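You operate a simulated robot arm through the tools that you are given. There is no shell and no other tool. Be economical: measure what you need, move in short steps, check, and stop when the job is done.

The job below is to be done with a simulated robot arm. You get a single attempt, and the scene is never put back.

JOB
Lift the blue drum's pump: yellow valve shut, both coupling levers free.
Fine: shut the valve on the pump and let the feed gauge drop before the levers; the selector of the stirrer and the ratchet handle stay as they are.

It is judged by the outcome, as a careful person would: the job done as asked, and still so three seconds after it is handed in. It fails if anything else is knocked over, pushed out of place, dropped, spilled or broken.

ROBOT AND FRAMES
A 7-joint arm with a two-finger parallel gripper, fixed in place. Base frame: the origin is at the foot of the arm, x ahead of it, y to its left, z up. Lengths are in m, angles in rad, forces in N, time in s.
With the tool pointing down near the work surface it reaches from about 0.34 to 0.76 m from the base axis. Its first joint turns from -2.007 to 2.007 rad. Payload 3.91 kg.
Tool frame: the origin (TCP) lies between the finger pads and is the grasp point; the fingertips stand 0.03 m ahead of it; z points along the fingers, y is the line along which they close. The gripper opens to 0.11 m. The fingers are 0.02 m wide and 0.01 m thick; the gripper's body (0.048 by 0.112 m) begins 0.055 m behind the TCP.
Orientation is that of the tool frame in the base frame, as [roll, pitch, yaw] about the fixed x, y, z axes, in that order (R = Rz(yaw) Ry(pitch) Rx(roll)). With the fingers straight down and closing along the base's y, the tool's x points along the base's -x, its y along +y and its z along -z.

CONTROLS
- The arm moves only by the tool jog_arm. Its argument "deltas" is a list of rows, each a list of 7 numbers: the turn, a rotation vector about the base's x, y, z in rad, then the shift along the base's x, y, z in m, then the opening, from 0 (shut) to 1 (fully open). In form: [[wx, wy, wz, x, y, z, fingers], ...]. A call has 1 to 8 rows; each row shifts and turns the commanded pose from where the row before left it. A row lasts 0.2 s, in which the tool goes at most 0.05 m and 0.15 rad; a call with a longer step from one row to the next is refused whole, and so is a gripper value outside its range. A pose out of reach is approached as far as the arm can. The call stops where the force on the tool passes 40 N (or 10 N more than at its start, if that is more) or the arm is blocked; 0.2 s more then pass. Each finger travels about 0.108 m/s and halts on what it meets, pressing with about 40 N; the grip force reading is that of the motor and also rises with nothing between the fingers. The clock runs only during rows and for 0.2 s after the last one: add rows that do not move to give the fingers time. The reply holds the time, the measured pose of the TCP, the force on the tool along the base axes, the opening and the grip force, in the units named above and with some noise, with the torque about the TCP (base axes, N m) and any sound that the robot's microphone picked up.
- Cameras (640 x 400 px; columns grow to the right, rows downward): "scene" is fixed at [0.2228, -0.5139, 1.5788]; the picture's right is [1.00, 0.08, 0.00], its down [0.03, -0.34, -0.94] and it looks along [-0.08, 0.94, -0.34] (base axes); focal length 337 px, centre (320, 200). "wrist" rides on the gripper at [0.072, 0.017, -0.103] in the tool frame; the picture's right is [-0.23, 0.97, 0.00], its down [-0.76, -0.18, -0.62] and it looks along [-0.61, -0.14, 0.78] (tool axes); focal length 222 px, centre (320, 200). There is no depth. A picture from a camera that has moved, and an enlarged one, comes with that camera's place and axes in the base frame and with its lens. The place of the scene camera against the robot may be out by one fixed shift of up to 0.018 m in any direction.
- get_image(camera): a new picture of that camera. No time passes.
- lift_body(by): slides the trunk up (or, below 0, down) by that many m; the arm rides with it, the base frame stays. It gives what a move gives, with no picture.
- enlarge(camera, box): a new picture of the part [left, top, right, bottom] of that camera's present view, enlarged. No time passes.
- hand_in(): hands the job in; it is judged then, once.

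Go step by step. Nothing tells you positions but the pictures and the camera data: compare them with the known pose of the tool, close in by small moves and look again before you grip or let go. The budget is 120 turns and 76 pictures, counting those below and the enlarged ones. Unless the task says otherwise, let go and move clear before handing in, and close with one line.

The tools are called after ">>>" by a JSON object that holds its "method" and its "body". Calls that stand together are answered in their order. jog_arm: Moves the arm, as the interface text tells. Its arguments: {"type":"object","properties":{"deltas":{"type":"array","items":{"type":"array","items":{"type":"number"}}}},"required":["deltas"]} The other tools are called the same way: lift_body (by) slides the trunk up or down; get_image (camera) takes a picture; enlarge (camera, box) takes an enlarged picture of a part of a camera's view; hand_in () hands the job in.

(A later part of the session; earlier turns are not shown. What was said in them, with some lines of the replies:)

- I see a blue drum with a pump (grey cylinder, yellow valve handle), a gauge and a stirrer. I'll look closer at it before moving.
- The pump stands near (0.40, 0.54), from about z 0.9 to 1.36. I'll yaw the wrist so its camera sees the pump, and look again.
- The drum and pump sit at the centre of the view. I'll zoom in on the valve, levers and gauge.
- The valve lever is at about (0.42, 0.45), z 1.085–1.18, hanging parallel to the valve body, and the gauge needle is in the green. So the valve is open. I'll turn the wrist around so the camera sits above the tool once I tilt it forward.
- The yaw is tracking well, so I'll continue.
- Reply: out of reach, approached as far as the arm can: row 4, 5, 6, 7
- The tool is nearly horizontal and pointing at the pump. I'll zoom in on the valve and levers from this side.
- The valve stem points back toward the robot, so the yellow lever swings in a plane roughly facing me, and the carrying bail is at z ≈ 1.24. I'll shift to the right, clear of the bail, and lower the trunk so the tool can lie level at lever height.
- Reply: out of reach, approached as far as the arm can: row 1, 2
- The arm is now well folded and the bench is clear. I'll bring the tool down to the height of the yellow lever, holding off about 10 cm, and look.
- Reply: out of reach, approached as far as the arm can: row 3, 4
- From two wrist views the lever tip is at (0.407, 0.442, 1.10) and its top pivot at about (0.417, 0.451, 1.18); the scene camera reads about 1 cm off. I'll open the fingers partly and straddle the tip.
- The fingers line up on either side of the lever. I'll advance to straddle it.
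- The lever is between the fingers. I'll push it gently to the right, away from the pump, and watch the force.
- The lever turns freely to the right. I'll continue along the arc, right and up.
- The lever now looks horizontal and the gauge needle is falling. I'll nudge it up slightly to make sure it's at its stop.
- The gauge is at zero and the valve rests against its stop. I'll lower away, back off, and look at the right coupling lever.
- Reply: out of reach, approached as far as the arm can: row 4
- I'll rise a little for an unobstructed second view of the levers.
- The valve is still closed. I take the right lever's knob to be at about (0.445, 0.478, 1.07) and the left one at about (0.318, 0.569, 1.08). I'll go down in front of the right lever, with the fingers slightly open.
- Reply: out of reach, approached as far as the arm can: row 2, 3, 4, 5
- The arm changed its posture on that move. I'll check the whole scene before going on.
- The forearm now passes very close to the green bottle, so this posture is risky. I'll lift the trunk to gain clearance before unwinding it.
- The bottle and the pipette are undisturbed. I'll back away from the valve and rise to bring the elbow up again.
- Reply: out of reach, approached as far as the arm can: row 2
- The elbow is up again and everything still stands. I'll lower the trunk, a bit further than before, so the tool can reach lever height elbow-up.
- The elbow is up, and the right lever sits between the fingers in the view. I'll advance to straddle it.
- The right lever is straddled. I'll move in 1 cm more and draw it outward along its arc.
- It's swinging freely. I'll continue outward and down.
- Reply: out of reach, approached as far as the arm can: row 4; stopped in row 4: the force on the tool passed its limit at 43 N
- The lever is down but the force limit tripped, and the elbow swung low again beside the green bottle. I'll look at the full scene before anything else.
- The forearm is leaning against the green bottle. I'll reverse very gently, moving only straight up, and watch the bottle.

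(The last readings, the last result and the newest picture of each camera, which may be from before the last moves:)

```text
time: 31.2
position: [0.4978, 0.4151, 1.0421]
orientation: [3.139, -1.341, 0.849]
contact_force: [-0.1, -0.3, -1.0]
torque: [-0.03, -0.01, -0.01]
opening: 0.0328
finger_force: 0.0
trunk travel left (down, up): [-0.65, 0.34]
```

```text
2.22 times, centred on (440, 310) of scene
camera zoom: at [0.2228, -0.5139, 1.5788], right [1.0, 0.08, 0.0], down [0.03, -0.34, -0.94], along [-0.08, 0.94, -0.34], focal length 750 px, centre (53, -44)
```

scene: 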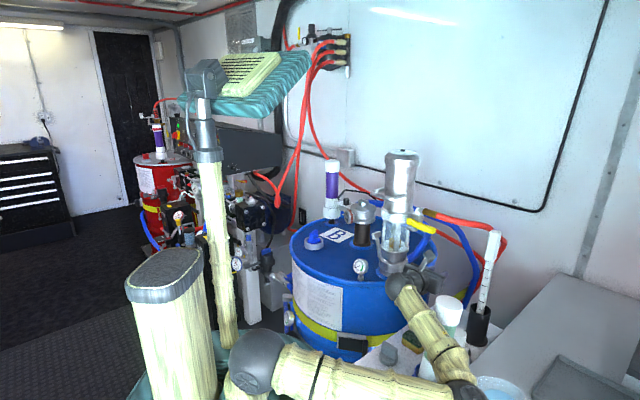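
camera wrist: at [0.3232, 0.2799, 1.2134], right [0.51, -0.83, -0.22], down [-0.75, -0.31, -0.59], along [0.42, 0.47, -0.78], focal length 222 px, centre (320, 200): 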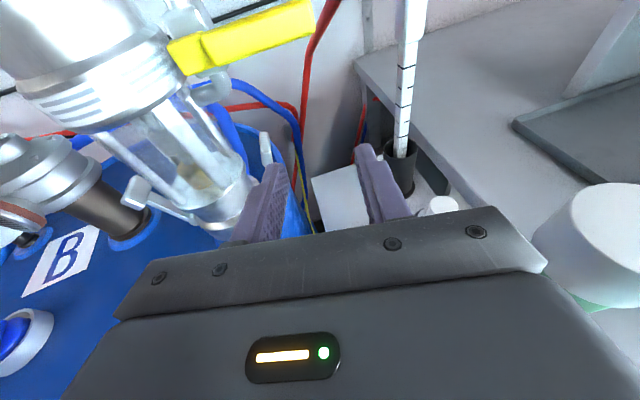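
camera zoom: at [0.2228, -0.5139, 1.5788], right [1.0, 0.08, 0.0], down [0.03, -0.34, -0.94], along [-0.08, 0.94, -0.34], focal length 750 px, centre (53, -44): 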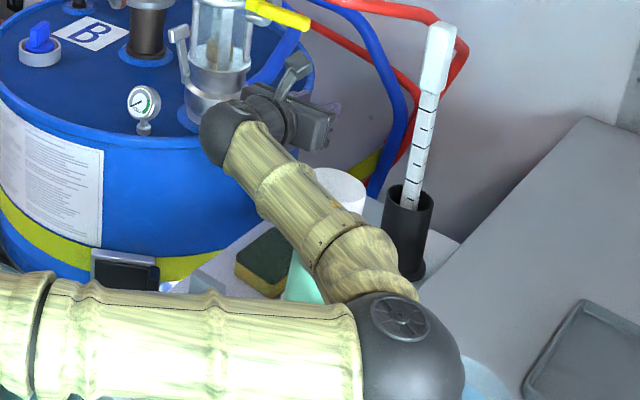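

>>> {"method": "jog_arm", "body": {"deltas": [[0, 0, 0, 0, 0, 0.01, 0.3], [0, 0, 0, 0, 0, 0.01, 0.3]]}}

>>> {"method": "enlarge", "body": {"camera": "scene", "box": [340, 220, 540, 400]}}

```text
time: 31.8
position: [0.4983, 0.4149, 1.0601]
orientation: [3.137, -1.34, 0.848]
contact_force: [0.4, -0.4, -0.3]
torque: [0.0, 0.01, 0.01]
opening: 0.0331
finger_force: 0.0
trunk travel left (down, up): [-0.65, 0.34]
```

```text
2.22 times, centred on (440, 310) of scene
camera zoom: at [0.2228, -0.5139, 1.5788], right [1.0, 0.08, 0.0], down [0.03, -0.34, -0.94], along [-0.08, 0.94, -0.34], focal length 750 px, centre (53, -44)
```

zoom: 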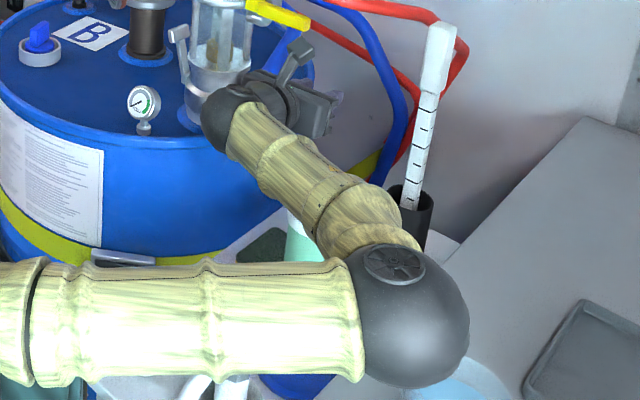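

>>> {"method": "jog_arm", "body": {"deltas": [[0, 0, 0, -0.0132, -0.015, 0.006, 0.3], [0, 0, 0, -0.0132, -0.015, 0.006, 0.3]]}}

>>> {"method": "get_image", "body": {"camera": "scene"}}

```text
time: 32.4
position: [0.4721, 0.3853, 1.0732]
orientation: [3.138, -1.342, 0.847]
contact_force: [-0.3, -0.3, 1.0]
torque: [-0.01, 0.0, 0.01]
opening: 0.0329
finger_force: 0.1
trunk travel left (down, up): [-0.65, 0.34]
```

```text
30 pictures are left
```

scene: 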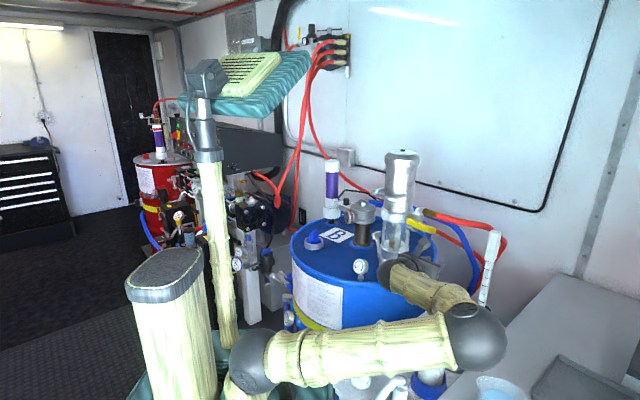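

>>> {"method": "jog_arm", "body": {"deltas": [[0, 0, 0, -0.0132, -0.015, 0.002, 0.3], [0, 0, 0, -0.0132, -0.015, 0.002, 0.3], [0, 0, 0, -0.0132, -0.015, 0.002, 0.3], [0, 0, 0, -0.0132, -0.015, 0.002, 0.3]]}}

>>> {"method": "get_image", "body": {"camera": "scene"}}

```text
time: 33.4
position: [0.4179, 0.3253, 1.0827]
orientation: [3.141, -1.341, 0.846]
contact_force: [0.3, 0.0, -0.5]
torque: [-0.01, -0.02, -0.02]
opening: 0.033
finger_force: 0.0
trunk travel left (down, up): [-0.65, 0.34]
```

```text
29 pictures are left
```

scene: 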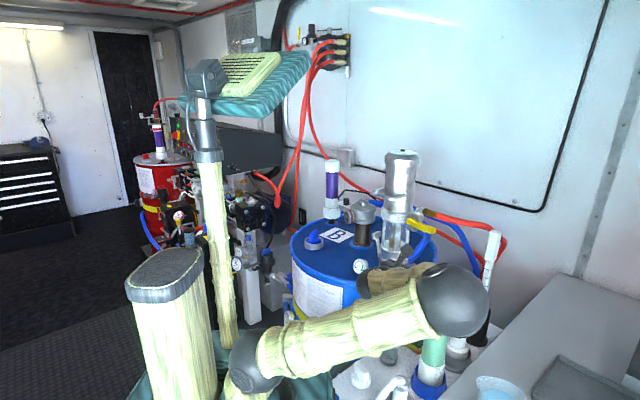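

The bottle looks upright again. I'm raising the trunk to clear it fully, then I'll check bottle and lever.

>>> {"method": "lift_body", "body": {"by": 0.12}}

>>> {"method": "enlarge", "body": {"camera": "scene", "box": [320, 200, 520, 400]}}

```text
time: 34.9
position: [0.4193, 0.3257, 1.2014]
orientation: [3.137, -1.341, 0.846]
contact_force: [0.7, 0.4, 0.2]
torque: [-0.01, -0.01, -0.02]
opening: 0.033
finger_force: 0.0
trunk travel left (down, up): [-0.77, 0.22]
```

```text
2.00 times, centred on (420, 300) of scene
camera zoom: at [0.2228, -0.5139, 1.5788], right [1.0, 0.08, 0.0], down [0.03, -0.34, -0.94], along [-0.08, 0.94, -0.34], focal length 675 px, centre (120, 0)
```

zoom: 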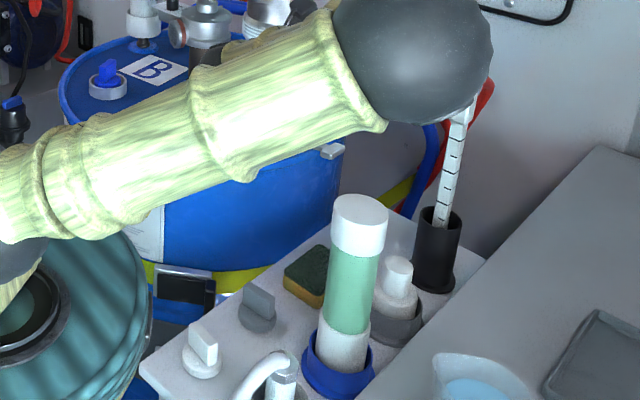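

The bottle is back in its place, and the right lever is swung out. I'll go up to restore the elbow posture and check both levers.

>>> {"method": "jog_arm", "body": {"deltas": [[0, 0, 0, -0.02, 0, 0.03, 0.3], [0, 0, 0, -0.02, 0, 0.03, 0.3], [0, 0, 0, -0.02, 0.0, 0.03, 0.3], [0, 0, 0, 0, 0, 0.03, 0.3], [0, 0, 0, 0, 0, 0.03, 0.3]]}}

>>> {"method": "get_image", "body": {"camera": "scene"}}

>>> {"method": "get_image", "body": {"camera": "wrist"}}

```text
time: 36.1
position: [0.359, 0.3261, 1.3518]
orientation: [3.134, -1.341, 0.85]
contact_force: [-0.2, -0.8, 0.1]
torque: [-0.01, -0.01, 0.0]
opening: 0.033
finger_force: 0.1
trunk travel left (down, up): [-0.77, 0.22]
```

```text
27 pictures are left
```

scene: 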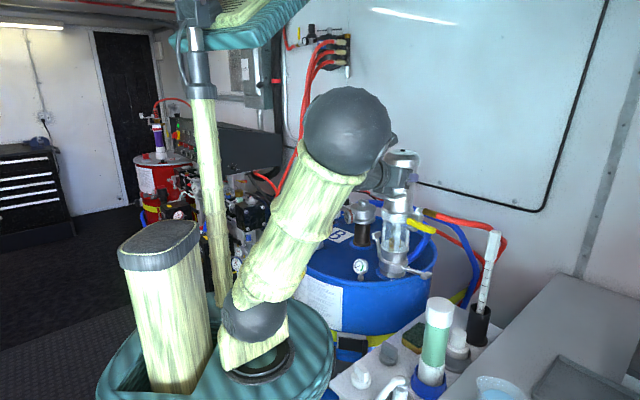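

```text
26 pictures are left
camera wrist: at [0.317, 0.25, 1.4454], right [0.69, -0.69, -0.22], down [-0.65, -0.47, -0.6], along [0.31, 0.56, -0.77], focal length 222 px, centre (320, 200)
```

wrist: 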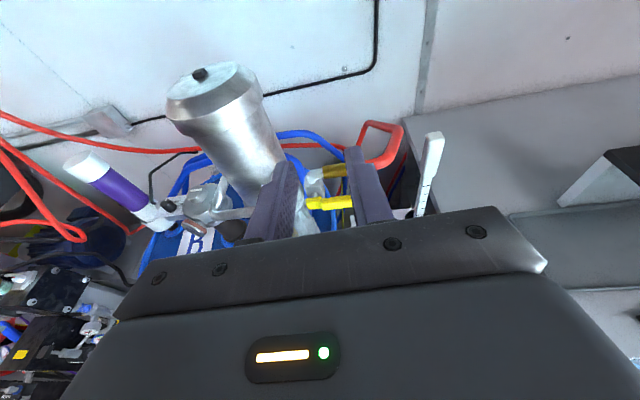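

The right lever is down flat, and the valve, bottle and pipette are all in order. Next is the left lever: I'll turn the tool, tilt it down slightly so the elbow stays up, lower the trunk and look.

>>> {"method": "jog_arm", "body": {"deltas": [[0, 0, 0.1, -0.03, 0.01, 0, 0.2], [-0.057, 0.0405, 0, -0.03, 0.01, 0, 0.2], [-0.057, 0.0405, 0, -0.03, 0.01, 0, 0.2], [0, 0, 0, 0, 0, 0, 0.2]]}}

>>> {"method": "lift_body", "body": {"by": -0.14}}

>>> {"method": "get_image", "body": {"camera": "wrist"}}

```text
time: 37.1
position: [0.2692, 0.3534, 1.3511]
orientation: [3.137, -1.199, 0.952]
contact_force: [1.0, 0.2, 0.2]
torque: [0.0, 0.0, 0.02]
opening: 0.022
finger_force: 0.1
trunk travel left (down, up): [-0.77, 0.22]
```

```text
time: 38.8
position: [0.2692, 0.3537, 1.2104]
orientation: [3.137, -1.199, 0.95]
contact_force: [-0.1, -0.2, -0.1]
torque: [0.01, 0.02, 0.0]
opening: 0.0219
finger_force: 0.1
trunk travel left (down, up): [-0.63, 0.36]
```

```text
25 pictures are left
camera wrist: at [0.2424, 0.2859, 1.3154], right [0.74, -0.64, -0.21], down [-0.64, -0.59, -0.49], along [0.19, 0.5, -0.85], focal length 222 px, centre (320, 200)
```

wrist: 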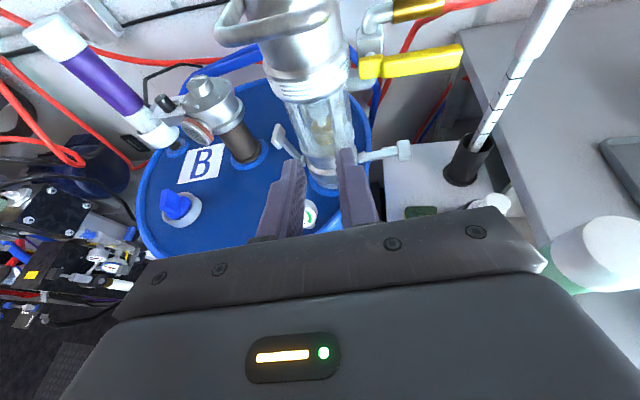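

The view is clear: the right lever is flat, the left knob is at about (0.322, 0.563, 1.08), and the gauge is low beneath the tool. I'll go in under the bail to stand off from the left lever.

>>> {"method": "jog_arm", "body": {"deltas": [[0, 0, 0, -0.002, 0.03, -0.03, 0.3], [0, 0, 0, -0.002, 0.03, -0.03, 0.3], [0, 0, 0, -0.002, 0.03, -0.03, 0.3], [0, 0, 0, -0.002, 0.03, -0.03, 0.3]]}}

>>> {"method": "get_image", "body": {"camera": "wrist"}}

>>> {"method": "get_image", "body": {"camera": "scene"}}

```text
time: 39.8
position: [0.2597, 0.4741, 1.0883]
orientation: [3.135, -1.201, 0.952]
contact_force: [-0.5, -0.8, -0.4]
torque: [-0.05, -0.02, -0.03]
opening: 0.0329
finger_force: 0.0
trunk travel left (down, up): [-0.63, 0.36]
```

```text
24 pictures are left
camera wrist: at [0.2338, 0.406, 1.193], right [0.74, -0.64, -0.21], down [-0.65, -0.59, -0.49], along [0.19, 0.49, -0.85], focal length 222 px, centre (320, 200)
```

wrist: 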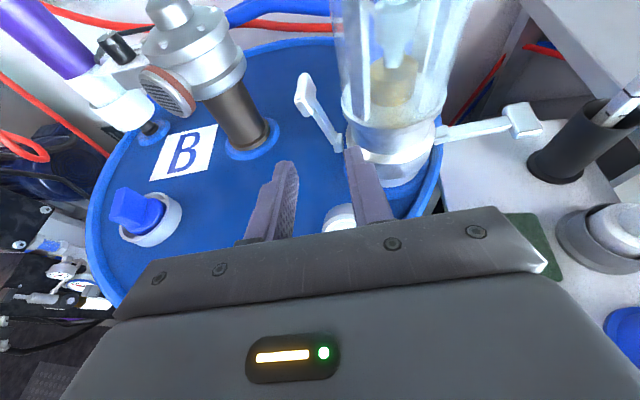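

```text
23 pictures are left
```

scene: 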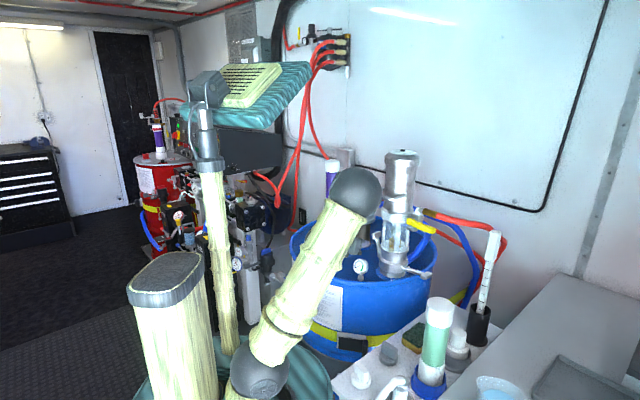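

The left knob is aligned exactly between the fingers, but the gap to the glass is narrow. I'll advance in stages.

>>> {"method": "jog_arm", "body": {"deltas": [[0, 0, 0, 0.0105, 0.0178, 0, 0.3], [0, 0, 0, 0.0116, 0.0162, 0, 0.3], [0, 0, 0, 0.0116, 0.0162, 0, 0.3]]}}

>>> {"method": "enlarge", "body": {"camera": "wrist", "box": [200, 50, 440, 240]}}

```text
time: 40.6
position: [0.2943, 0.523, 1.0907]
orientation: [3.136, -1.199, 0.95]
contact_force: [0.0, -0.1, 0.0]
torque: [0.0, -0.03, 0.0]
opening: 0.033
finger_force: 0.1
trunk travel left (down, up): [-0.63, 0.36]
```

```text
2.11 times, centred on (320, 145) of wrist
camera zoom: at [0.268, 0.456, 1.1947], right [0.74, -0.64, -0.21], down [-0.65, -0.59, -0.49], along [0.19, 0.5, -0.85], focal length 468 px, centre (320, 316)
```

zoom: 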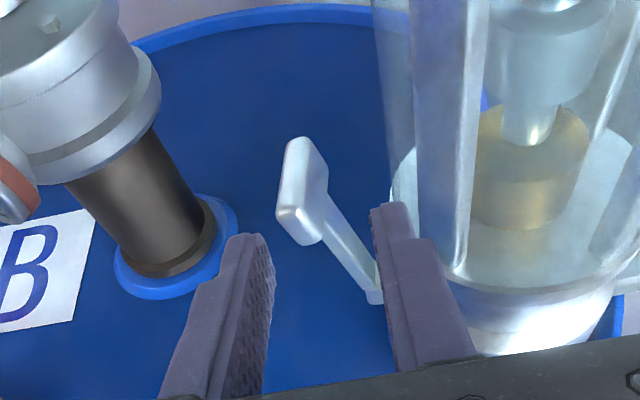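

>>> {"method": "jog_arm", "body": {"deltas": [[0, 0, 0, -0.0055, 0.004, -0.004, 0.3], [0, 0, 0, 0.0105, 0.0145, -0.004, 0.3], [0, 0, 0, 0.0105, 0.0145, 0, 0.3]]}}

>>> {"method": "enlarge", "body": {"camera": "wrist", "box": [200, 50, 440, 240]}}

```text
time: 41.4
position: [0.3094, 0.5556, 1.0802]
orientation: [3.135, -1.201, 0.952]
contact_force: [-0.4, 0.1, -0.1]
torque: [0.02, 0.01, 0.0]
opening: 0.0331
finger_force: 0.0
trunk travel left (down, up): [-0.63, 0.36]
```

```text
2.11 times, centred on (320, 145) of wrist
camera zoom: at [0.2837, 0.4883, 1.1862], right [0.74, -0.64, -0.21], down [-0.64, -0.59, -0.48], along [0.18, 0.49, -0.85], focal length 468 px, centre (320, 316)
```

zoom: 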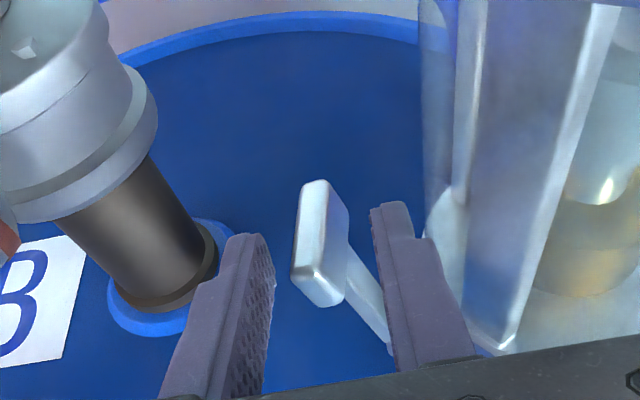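

Both fingers are well placed. I'll draw the left lever outward, easing the tool tilt as it goes down.

>>> {"method": "jog_arm", "body": {"deltas": [[0, 0, 0, -0.0067, 0.011, 0, 0.3], [0, 0, 0, -0.0097, 0.007, -0.003, 0.3], [-0.04, 0.029, 0, -0.0097, 0.007, -0.006, 0.3], [-0.06, 0.043, 0, -0.0097, 0.006, -0.008, 0.3]]}}

>>> {"method": "enlarge", "body": {"camera": "wrist", "box": [180, 30, 440, 240]}}

```text
time: 42.4
position: [0.2744, 0.5884, 1.0644]
orientation: [3.137, -1.078, 0.95]
contact_force: [0.4, 0.2, -0.3]
torque: [0.01, -0.02, -0.01]
opening: 0.0328
finger_force: 0.1
trunk travel left (down, up): [-0.63, 0.36]
```

```text
1.90 times, centred on (310, 135) of wrist
camera zoom: at [0.2564, 0.5316, 1.1773], right [0.73, -0.66, -0.2], down [-0.68, -0.63, -0.38], along [0.12, 0.41, -0.91], focal length 423 px, centre (339, 324)
```

zoom: 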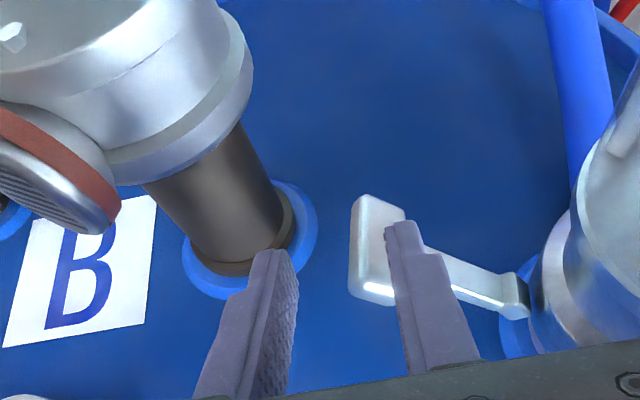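

>>> {"method": "jog_arm", "body": {"deltas": [[-0.05, 0.036, 0, -0.006, 0.004, -0.01, 0.3], [-0.05, 0.036, 0, -0.004, 0.003, -0.01, 0.3], [-0.05, 0.036, 0, -0.003, 0.002, -0.008, 0.3]]}}

>>> {"method": "enlarge", "body": {"camera": "wrist", "box": [180, 30, 440, 240]}}

>>> {"method": "enlarge", "body": {"camera": "scene", "box": [260, 150, 500, 400]}}

```text
time: 43.2
position: [0.2635, 0.5957, 1.0374]
orientation: [3.138, -0.893, 0.949]
contact_force: [-0.7, 0.4, -0.4]
torque: [0.01, -0.02, 0.01]
opening: 0.0329
finger_force: 0.0
trunk travel left (down, up): [-0.63, 0.36]
```

```text
1.90 times, centred on (310, 135) of wrist
camera zoom: at [0.2568, 0.5572, 1.1581], right [0.71, -0.69, -0.17], down [-0.71, -0.68, -0.2], along [0.02, 0.27, -0.96], focal length 423 px, centre (339, 324)
```

zoom: 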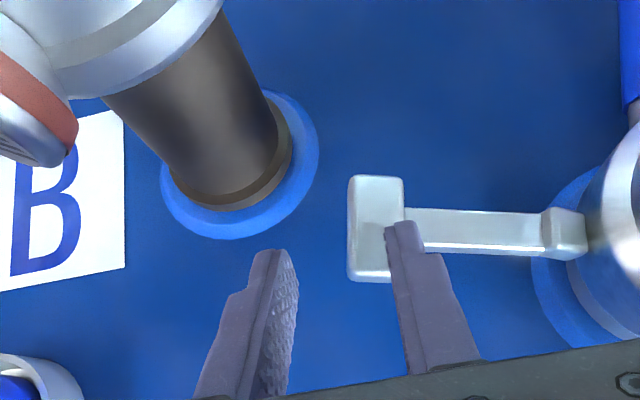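

```text
1.60 times, centred on (380, 275) of scene
camera zoom: at [0.2228, -0.5139, 1.5788], right [1.0, 0.08, 0.0], down [0.03, -0.34, -0.94], along [-0.08, 0.94, -0.34], focal length 540 px, centre (224, 80)
```

zoom: 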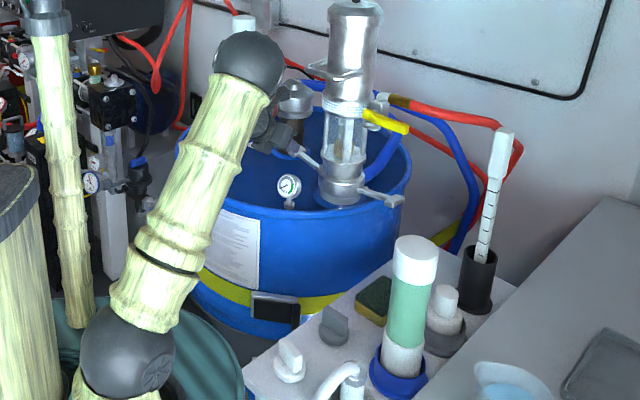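

The left lever is nearly level, so I'll press it down a little more.

>>> {"method": "jog_arm", "body": {"deltas": [[0, 0, 0, -0.001, 0.001, -0.01, 0.3], [0, 0, 0, 0, 0, -0.01, 0.3], [0, 0, 0, 0, 0, -0.006, 0.3]]}}

>>> {"method": "enlarge", "body": {"camera": "scene", "box": [340, 190, 440, 290]}}

```text
time: 43.8
position: [0.2638, 0.5989, 1.0303]
orientation: [3.134, -0.921, 0.949]
contact_force: [0.0, -1.3, 17.3]
torque: [0.06, -0.42, -0.08]
opening: 0.0337
finger_force: 0.7
trunk travel left (down, up): [-0.63, 0.36]
stopped in row 3: the force on the tool passed its limit at 45 N (the readings are from after the stop); the commanded pose is now the measured one
```

```text
4.00 times, centred on (390, 240) of scene
camera zoom: at [0.2228, -0.5139, 1.5788], right [1.0, 0.08, 0.0], down [0.03, -0.34, -0.94], along [-0.08, 0.94, -0.34], focal length 1349 px, centre (40, 40)
```

zoom: 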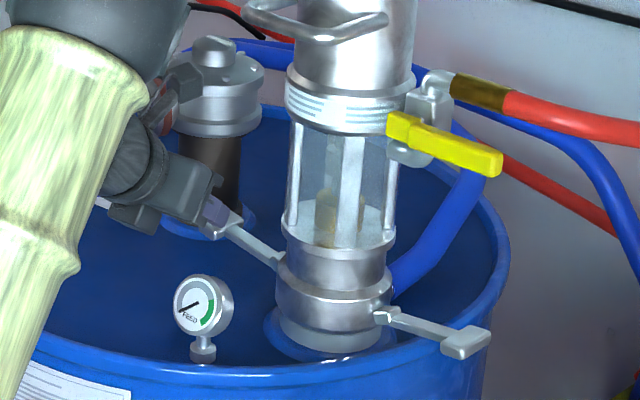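

That's a firm stop. I'll lift off and check the lever's angle.

>>> {"method": "jog_arm", "body": {"deltas": [[0, 0, 0, -0.003, 0.002, 0.02, 0.3], [0, 0, 0, -0.006, -0.008, 0.03, 0.3], [0, 0, 0, -0.012, -0.016, 0.03, 0.3], [0, 0, 0, -0.012, -0.016, 0.0, 0.3]]}}

>>> {"method": "enlarge", "body": {"camera": "scene", "box": [340, 190, 440, 290]}}

>>> {"method": "get_image", "body": {"camera": "wrist"}}

```text
time: 44.8
position: [0.2295, 0.5613, 1.1054]
orientation: [3.137, -0.911, 0.95]
contact_force: [-0.4, -0.2, -0.4]
torque: [0.0, -0.01, -0.02]
opening: 0.0332
finger_force: 0.0
trunk travel left (down, up): [-0.63, 0.36]
```

```text
4.00 times, centred on (390, 240) of scene
camera zoom: at [0.2228, -0.5139, 1.5788], right [1.0, 0.08, 0.0], down [0.03, -0.34, -0.94], along [-0.08, 0.94, -0.34], focal length 1349 px, centre (40, 40)
```

zoom: 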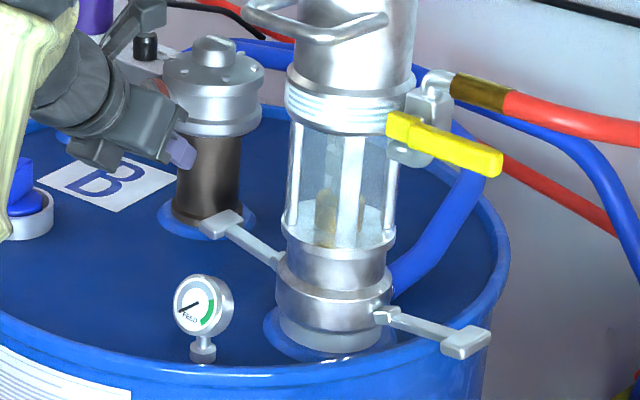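

```text
15 pictures are left
camera wrist: at [0.2225, 0.5209, 1.2246], right [0.71, -0.68, -0.18], down [-0.71, -0.67, -0.22], along [0.03, 0.28, -0.96], focal length 222 px, centre (320, 200)
```

wrist: 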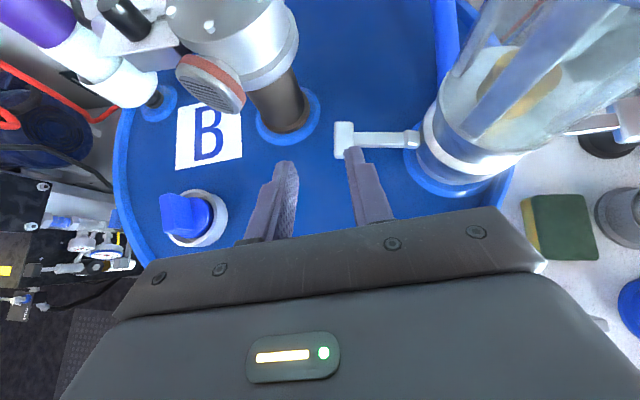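

Both levers are down against the same stop, the gauge is at zero and the valve is closed. Next I'll take the pump by its carrying bail (bar at about (0.314, 0.464, 1.257)): back away from the drum first, then turn the gripper so the fingers close vertically.

>>> {"method": "jog_arm", "body": {"deltas": [[0, 0, 0, -0.012, -0.04, 0, 0.3], [0, 0, 0, -0.012, -0.04, 0, 0.3], [0, 0, 0, -0.008, -0.04, 0.01, 0.3], [0, 0, 0, 0, -0.03, 0.035, 0.4], [0, 0, -0.105, 0, 0, 0.04, 0.4], [0, 0, -0.105, 0, 0, 0.04, 0.4], [0, 0, -0.1, 0, 0, 0.03, 0.4]]}}

>>> {"method": "jog_arm", "body": {"deltas": [[0.06, -0.08, 0, 0, 0, 0, 0.4], [0.06, -0.08, 0, 0, 0, 0, 0.4], [0.06, -0.08, 0, 0, 0, 0, 0.4], [0, 0, 0, 0, 0, 0, 0.4]]}}

>>> {"method": "get_image", "body": {"camera": "wrist"}}

```text
time: 46.4
position: [0.198, 0.4131, 1.2589]
orientation: [3.135, -0.909, 0.638]
contact_force: [-0.4, 0.6, -0.4]
torque: [0.01, 0.02, 0.02]
opening: 0.044
finger_force: 0.0
trunk travel left (down, up): [-0.63, 0.36]
```

```text
time: 47.4
position: [0.1994, 0.4119, 1.2596]
orientation: [3.14, -1.214, 0.635]
contact_force: [0.4, 0.0, 0.1]
torque: [0.0, 0.04, 0.0]
opening: 0.0441
finger_force: 0.1
trunk travel left (down, up): [-0.63, 0.36]
```

```text
14 pictures are left
camera wrist: at [0.1521, 0.3558, 1.3638], right [0.51, -0.83, -0.21], down [-0.79, -0.36, -0.49], along [0.34, 0.42, -0.84], focal length 222 px, centre (320, 200)
```

wrist: 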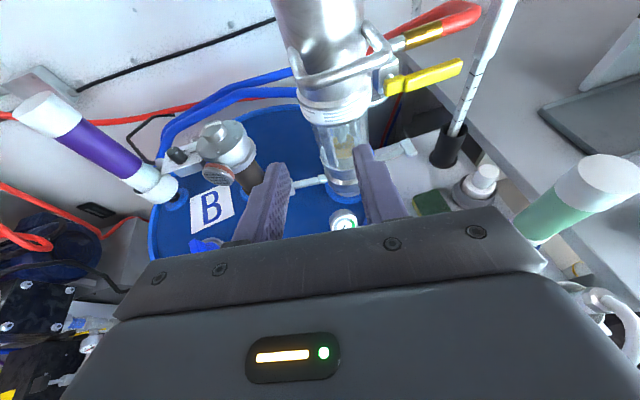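

The bail is confirmed in the wrist view at my estimate. I'll roll the gripper 90° about its own axis.

>>> {"method": "jog_arm", "body": {"deltas": [[0.1077, 0.0794, -0.05, 0, 0, 0, 0.4], [0.1077, 0.0794, -0.05, 0, 0, 0, 0.4], [0.1077, 0.0794, -0.05, 0, 0, 0, 0.4], [0.1077, 0.0794, -0.05, 0, 0, 0, 0.4], [0.1077, 0.0794, -0.05, 0, 0, 0, 0.4], [0.1077, 0.0794, -0.05, 0, 0, 0, 0.4]]}}

>>> {"method": "jog_arm", "body": {"deltas": [[0.1077, 0.0794, -0.05, 0, 0, 0, 0.4], [0.1077, 0.0794, -0.05, 0, 0, 0, 0.4], [0.1077, 0.0794, -0.05, 0, 0, 0, 0.4], [0.1077, 0.0794, -0.05, 0, 0, 0, 0.4], [0.1077, 0.0794, -0.05, 0, 0, 0, 0.4]]}}

>>> {"method": "get_image", "body": {"camera": "wrist"}}

>>> {"method": "get_image", "body": {"camera": "scene"}}

```text
time: 48.8
position: [0.1984, 0.4126, 1.2609]
orientation: [-2.032, -0.659, -0.642]
contact_force: [0.2, -0.3, -0.2]
torque: [0.01, -0.01, -0.03]
opening: 0.0443
finger_force: 0.2
trunk travel left (down, up): [-0.63, 0.36]
```

```text
time: 50.0
position: [0.1979, 0.412, 1.2613]
orientation: [-1.928, 0.003, -0.934]
contact_force: [0.8, 0.4, 0.1]
torque: [0.01, 0.01, -0.03]
opening: 0.044
finger_force: 0.0
trunk travel left (down, up): [-0.63, 0.36]
```

```text
13 pictures are left
camera wrist: at [0.1594, 0.2918, 1.2805], right [-0.41, -0.02, -0.91], down [-0.87, 0.3, 0.39], along [0.27, 0.95, -0.14], focal length 222 px, centre (320, 200)
```

wrist: 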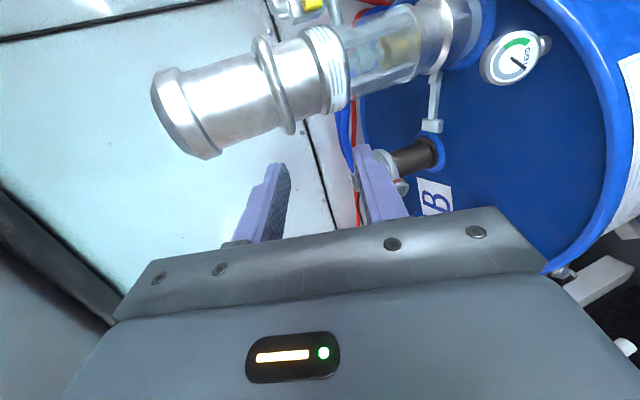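

```text
12 pictures are left
```

scene: 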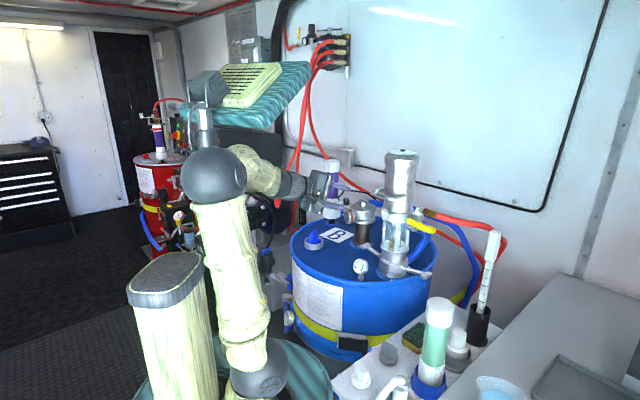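

The gripper is rolled and the bar appears where predicted. I'll move to a pre-grasp point about 7 cm back along the tool axis.

>>> {"method": "jog_arm", "body": {"deltas": [[0, 0, 0, 0.029, 0.005, 0.011, 0.45], [0, 0, 0, 0.029, 0.005, 0.0105, 0.45], [0, 0, 0, 0.015, 0.0111, -0.007, 0.45], [0, 0, 0, 0, 0, 0, 0.45]]}}

>>> {"method": "enlarge", "body": {"camera": "wrist", "box": [180, 30, 440, 240]}}

```text
time: 51.0
position: [0.2721, 0.4336, 1.2768]
orientation: [-1.927, -0.001, -0.933]
contact_force: [0.0, 0.4, -0.3]
torque: [0.02, -0.01, -0.01]
opening: 0.0496
finger_force: 0.1
trunk travel left (down, up): [-0.63, 0.36]
```

```text
1.90 times, centred on (310, 135) of wrist
camera zoom: at [0.233, 0.3132, 1.296], right [-0.41, -0.02, -0.91], down [-0.87, 0.3, 0.39], along [0.27, 0.95, -0.14], focal length 423 px, centre (339, 324)
```

zoom: 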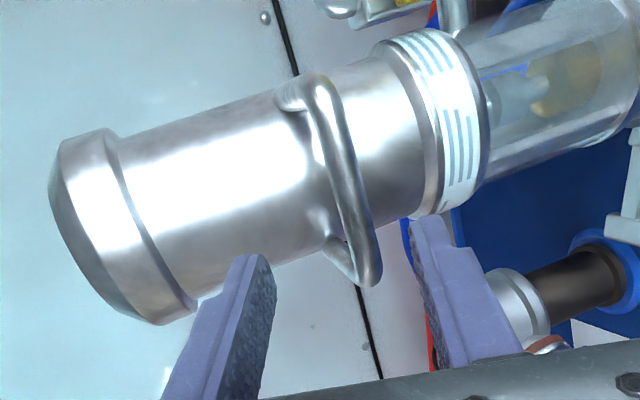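

The bar sits centred between the fingers. I'll advance onto it.

>>> {"method": "jog_arm", "body": {"deltas": [[0, 0, 0, 0.0125, 0.0092, -0.0058, 0.45], [0, 0, 0, 0.0125, 0.0092, -0.0058, 0.45], [0, 0, 0, 0.0115, 0.0085, -0.0053, 0.45], [0, 0, 0, 0, 0, 0, 0.45]]}}

>>> {"method": "enlarge", "body": {"camera": "wrist", "box": [180, 30, 440, 240]}}

```text
time: 52.0
position: [0.3078, 0.4595, 1.2582]
orientation: [-1.928, 0.0, -0.933]
contact_force: [-0.1, -0.2, -0.4]
torque: [0.02, 0.01, 0.01]
opening: 0.0494
finger_force: 0.0
trunk travel left (down, up): [-0.63, 0.36]
```

```text
1.90 times, centred on (310, 135) of wrist
camera zoom: at [0.2699, 0.3398, 1.278], right [-0.41, -0.02, -0.91], down [-0.87, 0.3, 0.39], along [0.27, 0.95, -0.14], focal length 423 px, centre (339, 324)
```

zoom: 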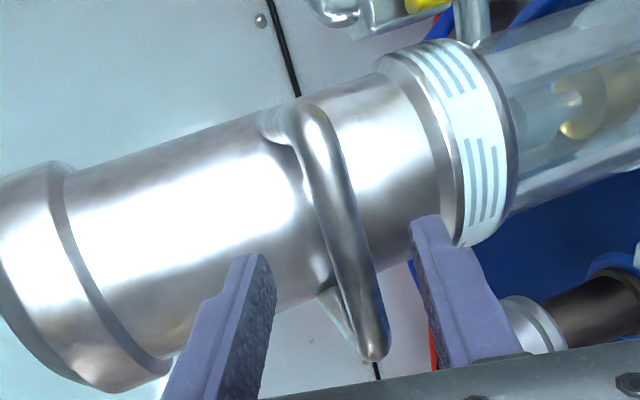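

The bar is between the fingers, so I'll close on it.

>>> {"method": "jog_arm", "body": {"deltas": [[0, 0, 0, 0, 0, 0, 0.3], [0, 0, 0, 0, 0, 0, 0.15], [0, 0, 0, 0, 0, 0, 0], [0, 0, 0, 0, 0, 0, 0], [0, 0, 0, 0, 0, 0, 0]]}}

>>> {"method": "enlarge", "body": {"camera": "wrist", "box": [180, 30, 440, 240]}}

```text
time: 53.2
position: [0.307, 0.4607, 1.2583]
orientation: [-1.93, 0.0, -0.932]
contact_force: [-5.1, -7.2, -4.7]
torque: [-0.68, -0.53, 0.46]
opening: 0.0134
finger_force: 45.0
trunk travel left (down, up): [-0.63, 0.36]
```

```text
1.90 times, centred on (310, 135) of wrist
camera zoom: at [0.2689, 0.339, 1.2782], right [-0.41, -0.02, -0.91], down [-0.87, 0.3, 0.38], along [0.27, 0.95, -0.14], focal length 423 px, centre (339, 324)
```

zoom: 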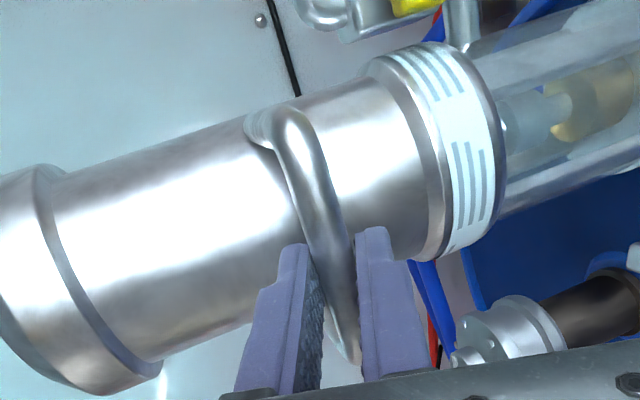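

The bail is gripped firmly (13 mm). I'll lift with the trunk, a short step first.

>>> {"method": "lift_body", "body": {"by": 0.03}}

>>> {"method": "enlarge", "body": {"camera": "scene", "box": [300, 140, 460, 290]}}

```text
time: 54.0
position: [0.3077, 0.4592, 1.291]
orientation: [-1.925, 0.002, -0.934]
contact_force: [-4.5, -2.9, 3.2]
torque: [-0.56, -0.52, 0.66]
opening: 0.0135
finger_force: 45.0
trunk travel left (down, up): [-0.66, 0.33]
```

```text
2.67 times, centred on (380, 215) of scene
camera zoom: at [0.2228, -0.5139, 1.5788], right [1.0, 0.08, 0.0], down [0.03, -0.34, -0.94], along [-0.08, 0.94, -0.34], focal length 900 px, centre (160, 160)
```

zoom: 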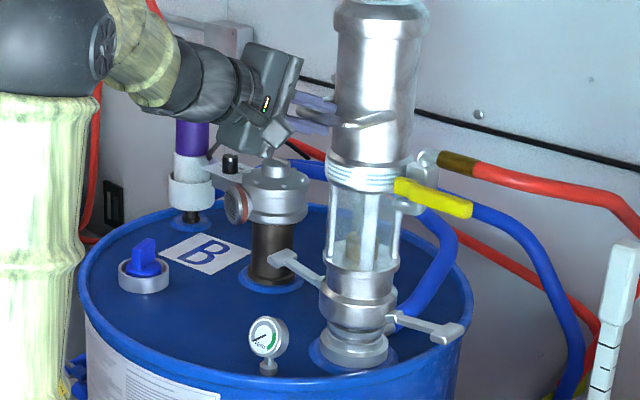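

The pump is rising cleanly off its stub. I'll lift further.

>>> {"method": "lift_body", "body": {"by": 0.05}}

>>> {"method": "enlarge", "body": {"camera": "scene", "box": [300, 120, 500, 290]}}

```text
time: 54.9
position: [0.3072, 0.4592, 1.3407]
orientation: [-1.928, 0.0, -0.935]
contact_force: [-2.5, -3.4, 3.7]
torque: [-0.55, -0.47, 0.79]
opening: 0.0136
finger_force: 44.9
trunk travel left (down, up): [-0.71, 0.28]
```

```text
2.35 times, centred on (400, 205) of scene
camera zoom: at [0.2228, -0.5139, 1.5788], right [1.0, 0.08, 0.0], down [0.03, -0.34, -0.94], along [-0.08, 0.94, -0.34], focal length 794 px, centre (132, 188)
```

zoom: 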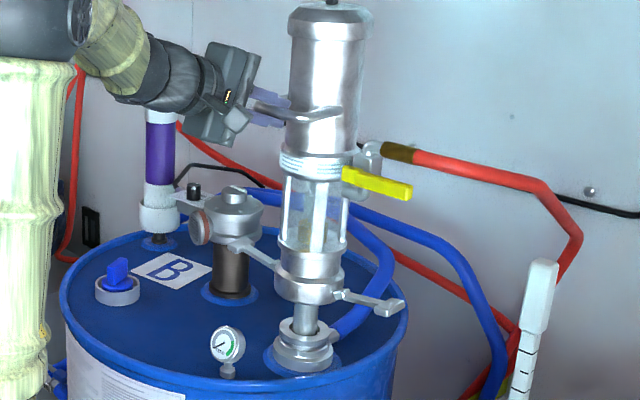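

The pump is off its coupling and hangs upright, with the dip tube showing. I'll raise it slightly more, hold still, and check that the grip and everything else stay steady.

>>> {"method": "lift_body", "body": {"by": 0.03}}

>>> {"method": "jog_arm", "body": {"deltas": [[0, 0, 0, 0, 0, 0, 0], [0, 0, 0, 0, 0, 0, 0], [0, 0, 0, 0, 0, 0, 0], [0, 0, 0, 0, 0, 0, 0], [0, 0, 0, 0, 0, 0, 0], [0, 0, 0, 0, 0, 0, 0], [0, 0, 0, 0, 0, 0, 0], [0, 0, 0, 0, 0, 0, 0]]}}

>>> {"method": "get_image", "body": {"camera": "scene"}}

>>> {"method": "enlarge", "body": {"camera": "scene", "box": [300, 120, 500, 290]}}

```text
time: 55.5
position: [0.3067, 0.46, 1.3531]
orientation: [-1.95, -0.003, -0.931]
contact_force: [-0.2, 1.6, -3.2]
torque: [-0.93, -0.82, -0.39]
opening: 0.0134
finger_force: 45.2
trunk travel left (down, up): [-0.734, 0.256]
stopped: the force on the tool passed its limit at 49 N (the readings are from after the stop); the commanded pose is now the measured one
```

```text
time: 57.3
position: [0.3074, 0.4601, 1.3532]
orientation: [-1.947, -0.001, -0.931]
contact_force: [-2.3, 0.7, -4.6]
torque: [-0.55, -0.48, 0.69]
opening: 0.0136
finger_force: 44.9
trunk travel left (down, up): [-0.734, 0.256]
```

```text
6 pictures are left
```

scene: 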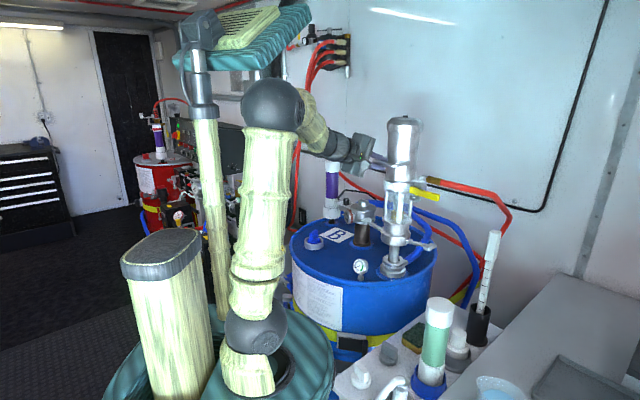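

```text
2.35 times, centred on (400, 205) of scene
camera zoom: at [0.2228, -0.5139, 1.5788], right [1.0, 0.08, 0.0], down [0.03, -0.34, -0.94], along [-0.08, 0.94, -0.34], focal length 794 px, centre (132, 188)
```

zoom: 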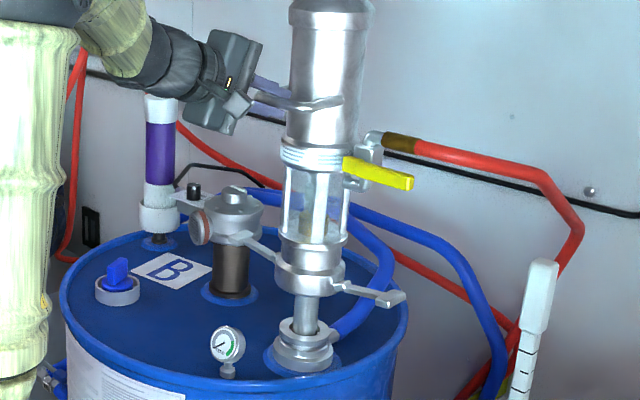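

The pump is held at the top of its travel, about 9 cm clear of the coupling, and it is steady. The valve is shut, both levers are out, the gauge is at zero, and the bottle, pipette and stirrer are in place. Letting go would drop the pump, so I'm handing in with it held.

>>> {"method": "hand_in", "body": {}}

```text
The job is handed in.
```

The pump is lifted about 9 cm and I handed in still holding it by its bail, since letting go would drop it. The yellow valve is shut, the gauge fell to zero before I moved the levers, and both levers are free. The stirrer's selector and the ratchet handle were not touched. While I was freeing the right lever, the forearm leaned on the green bottle and tilted it; it is now standing in its original place.
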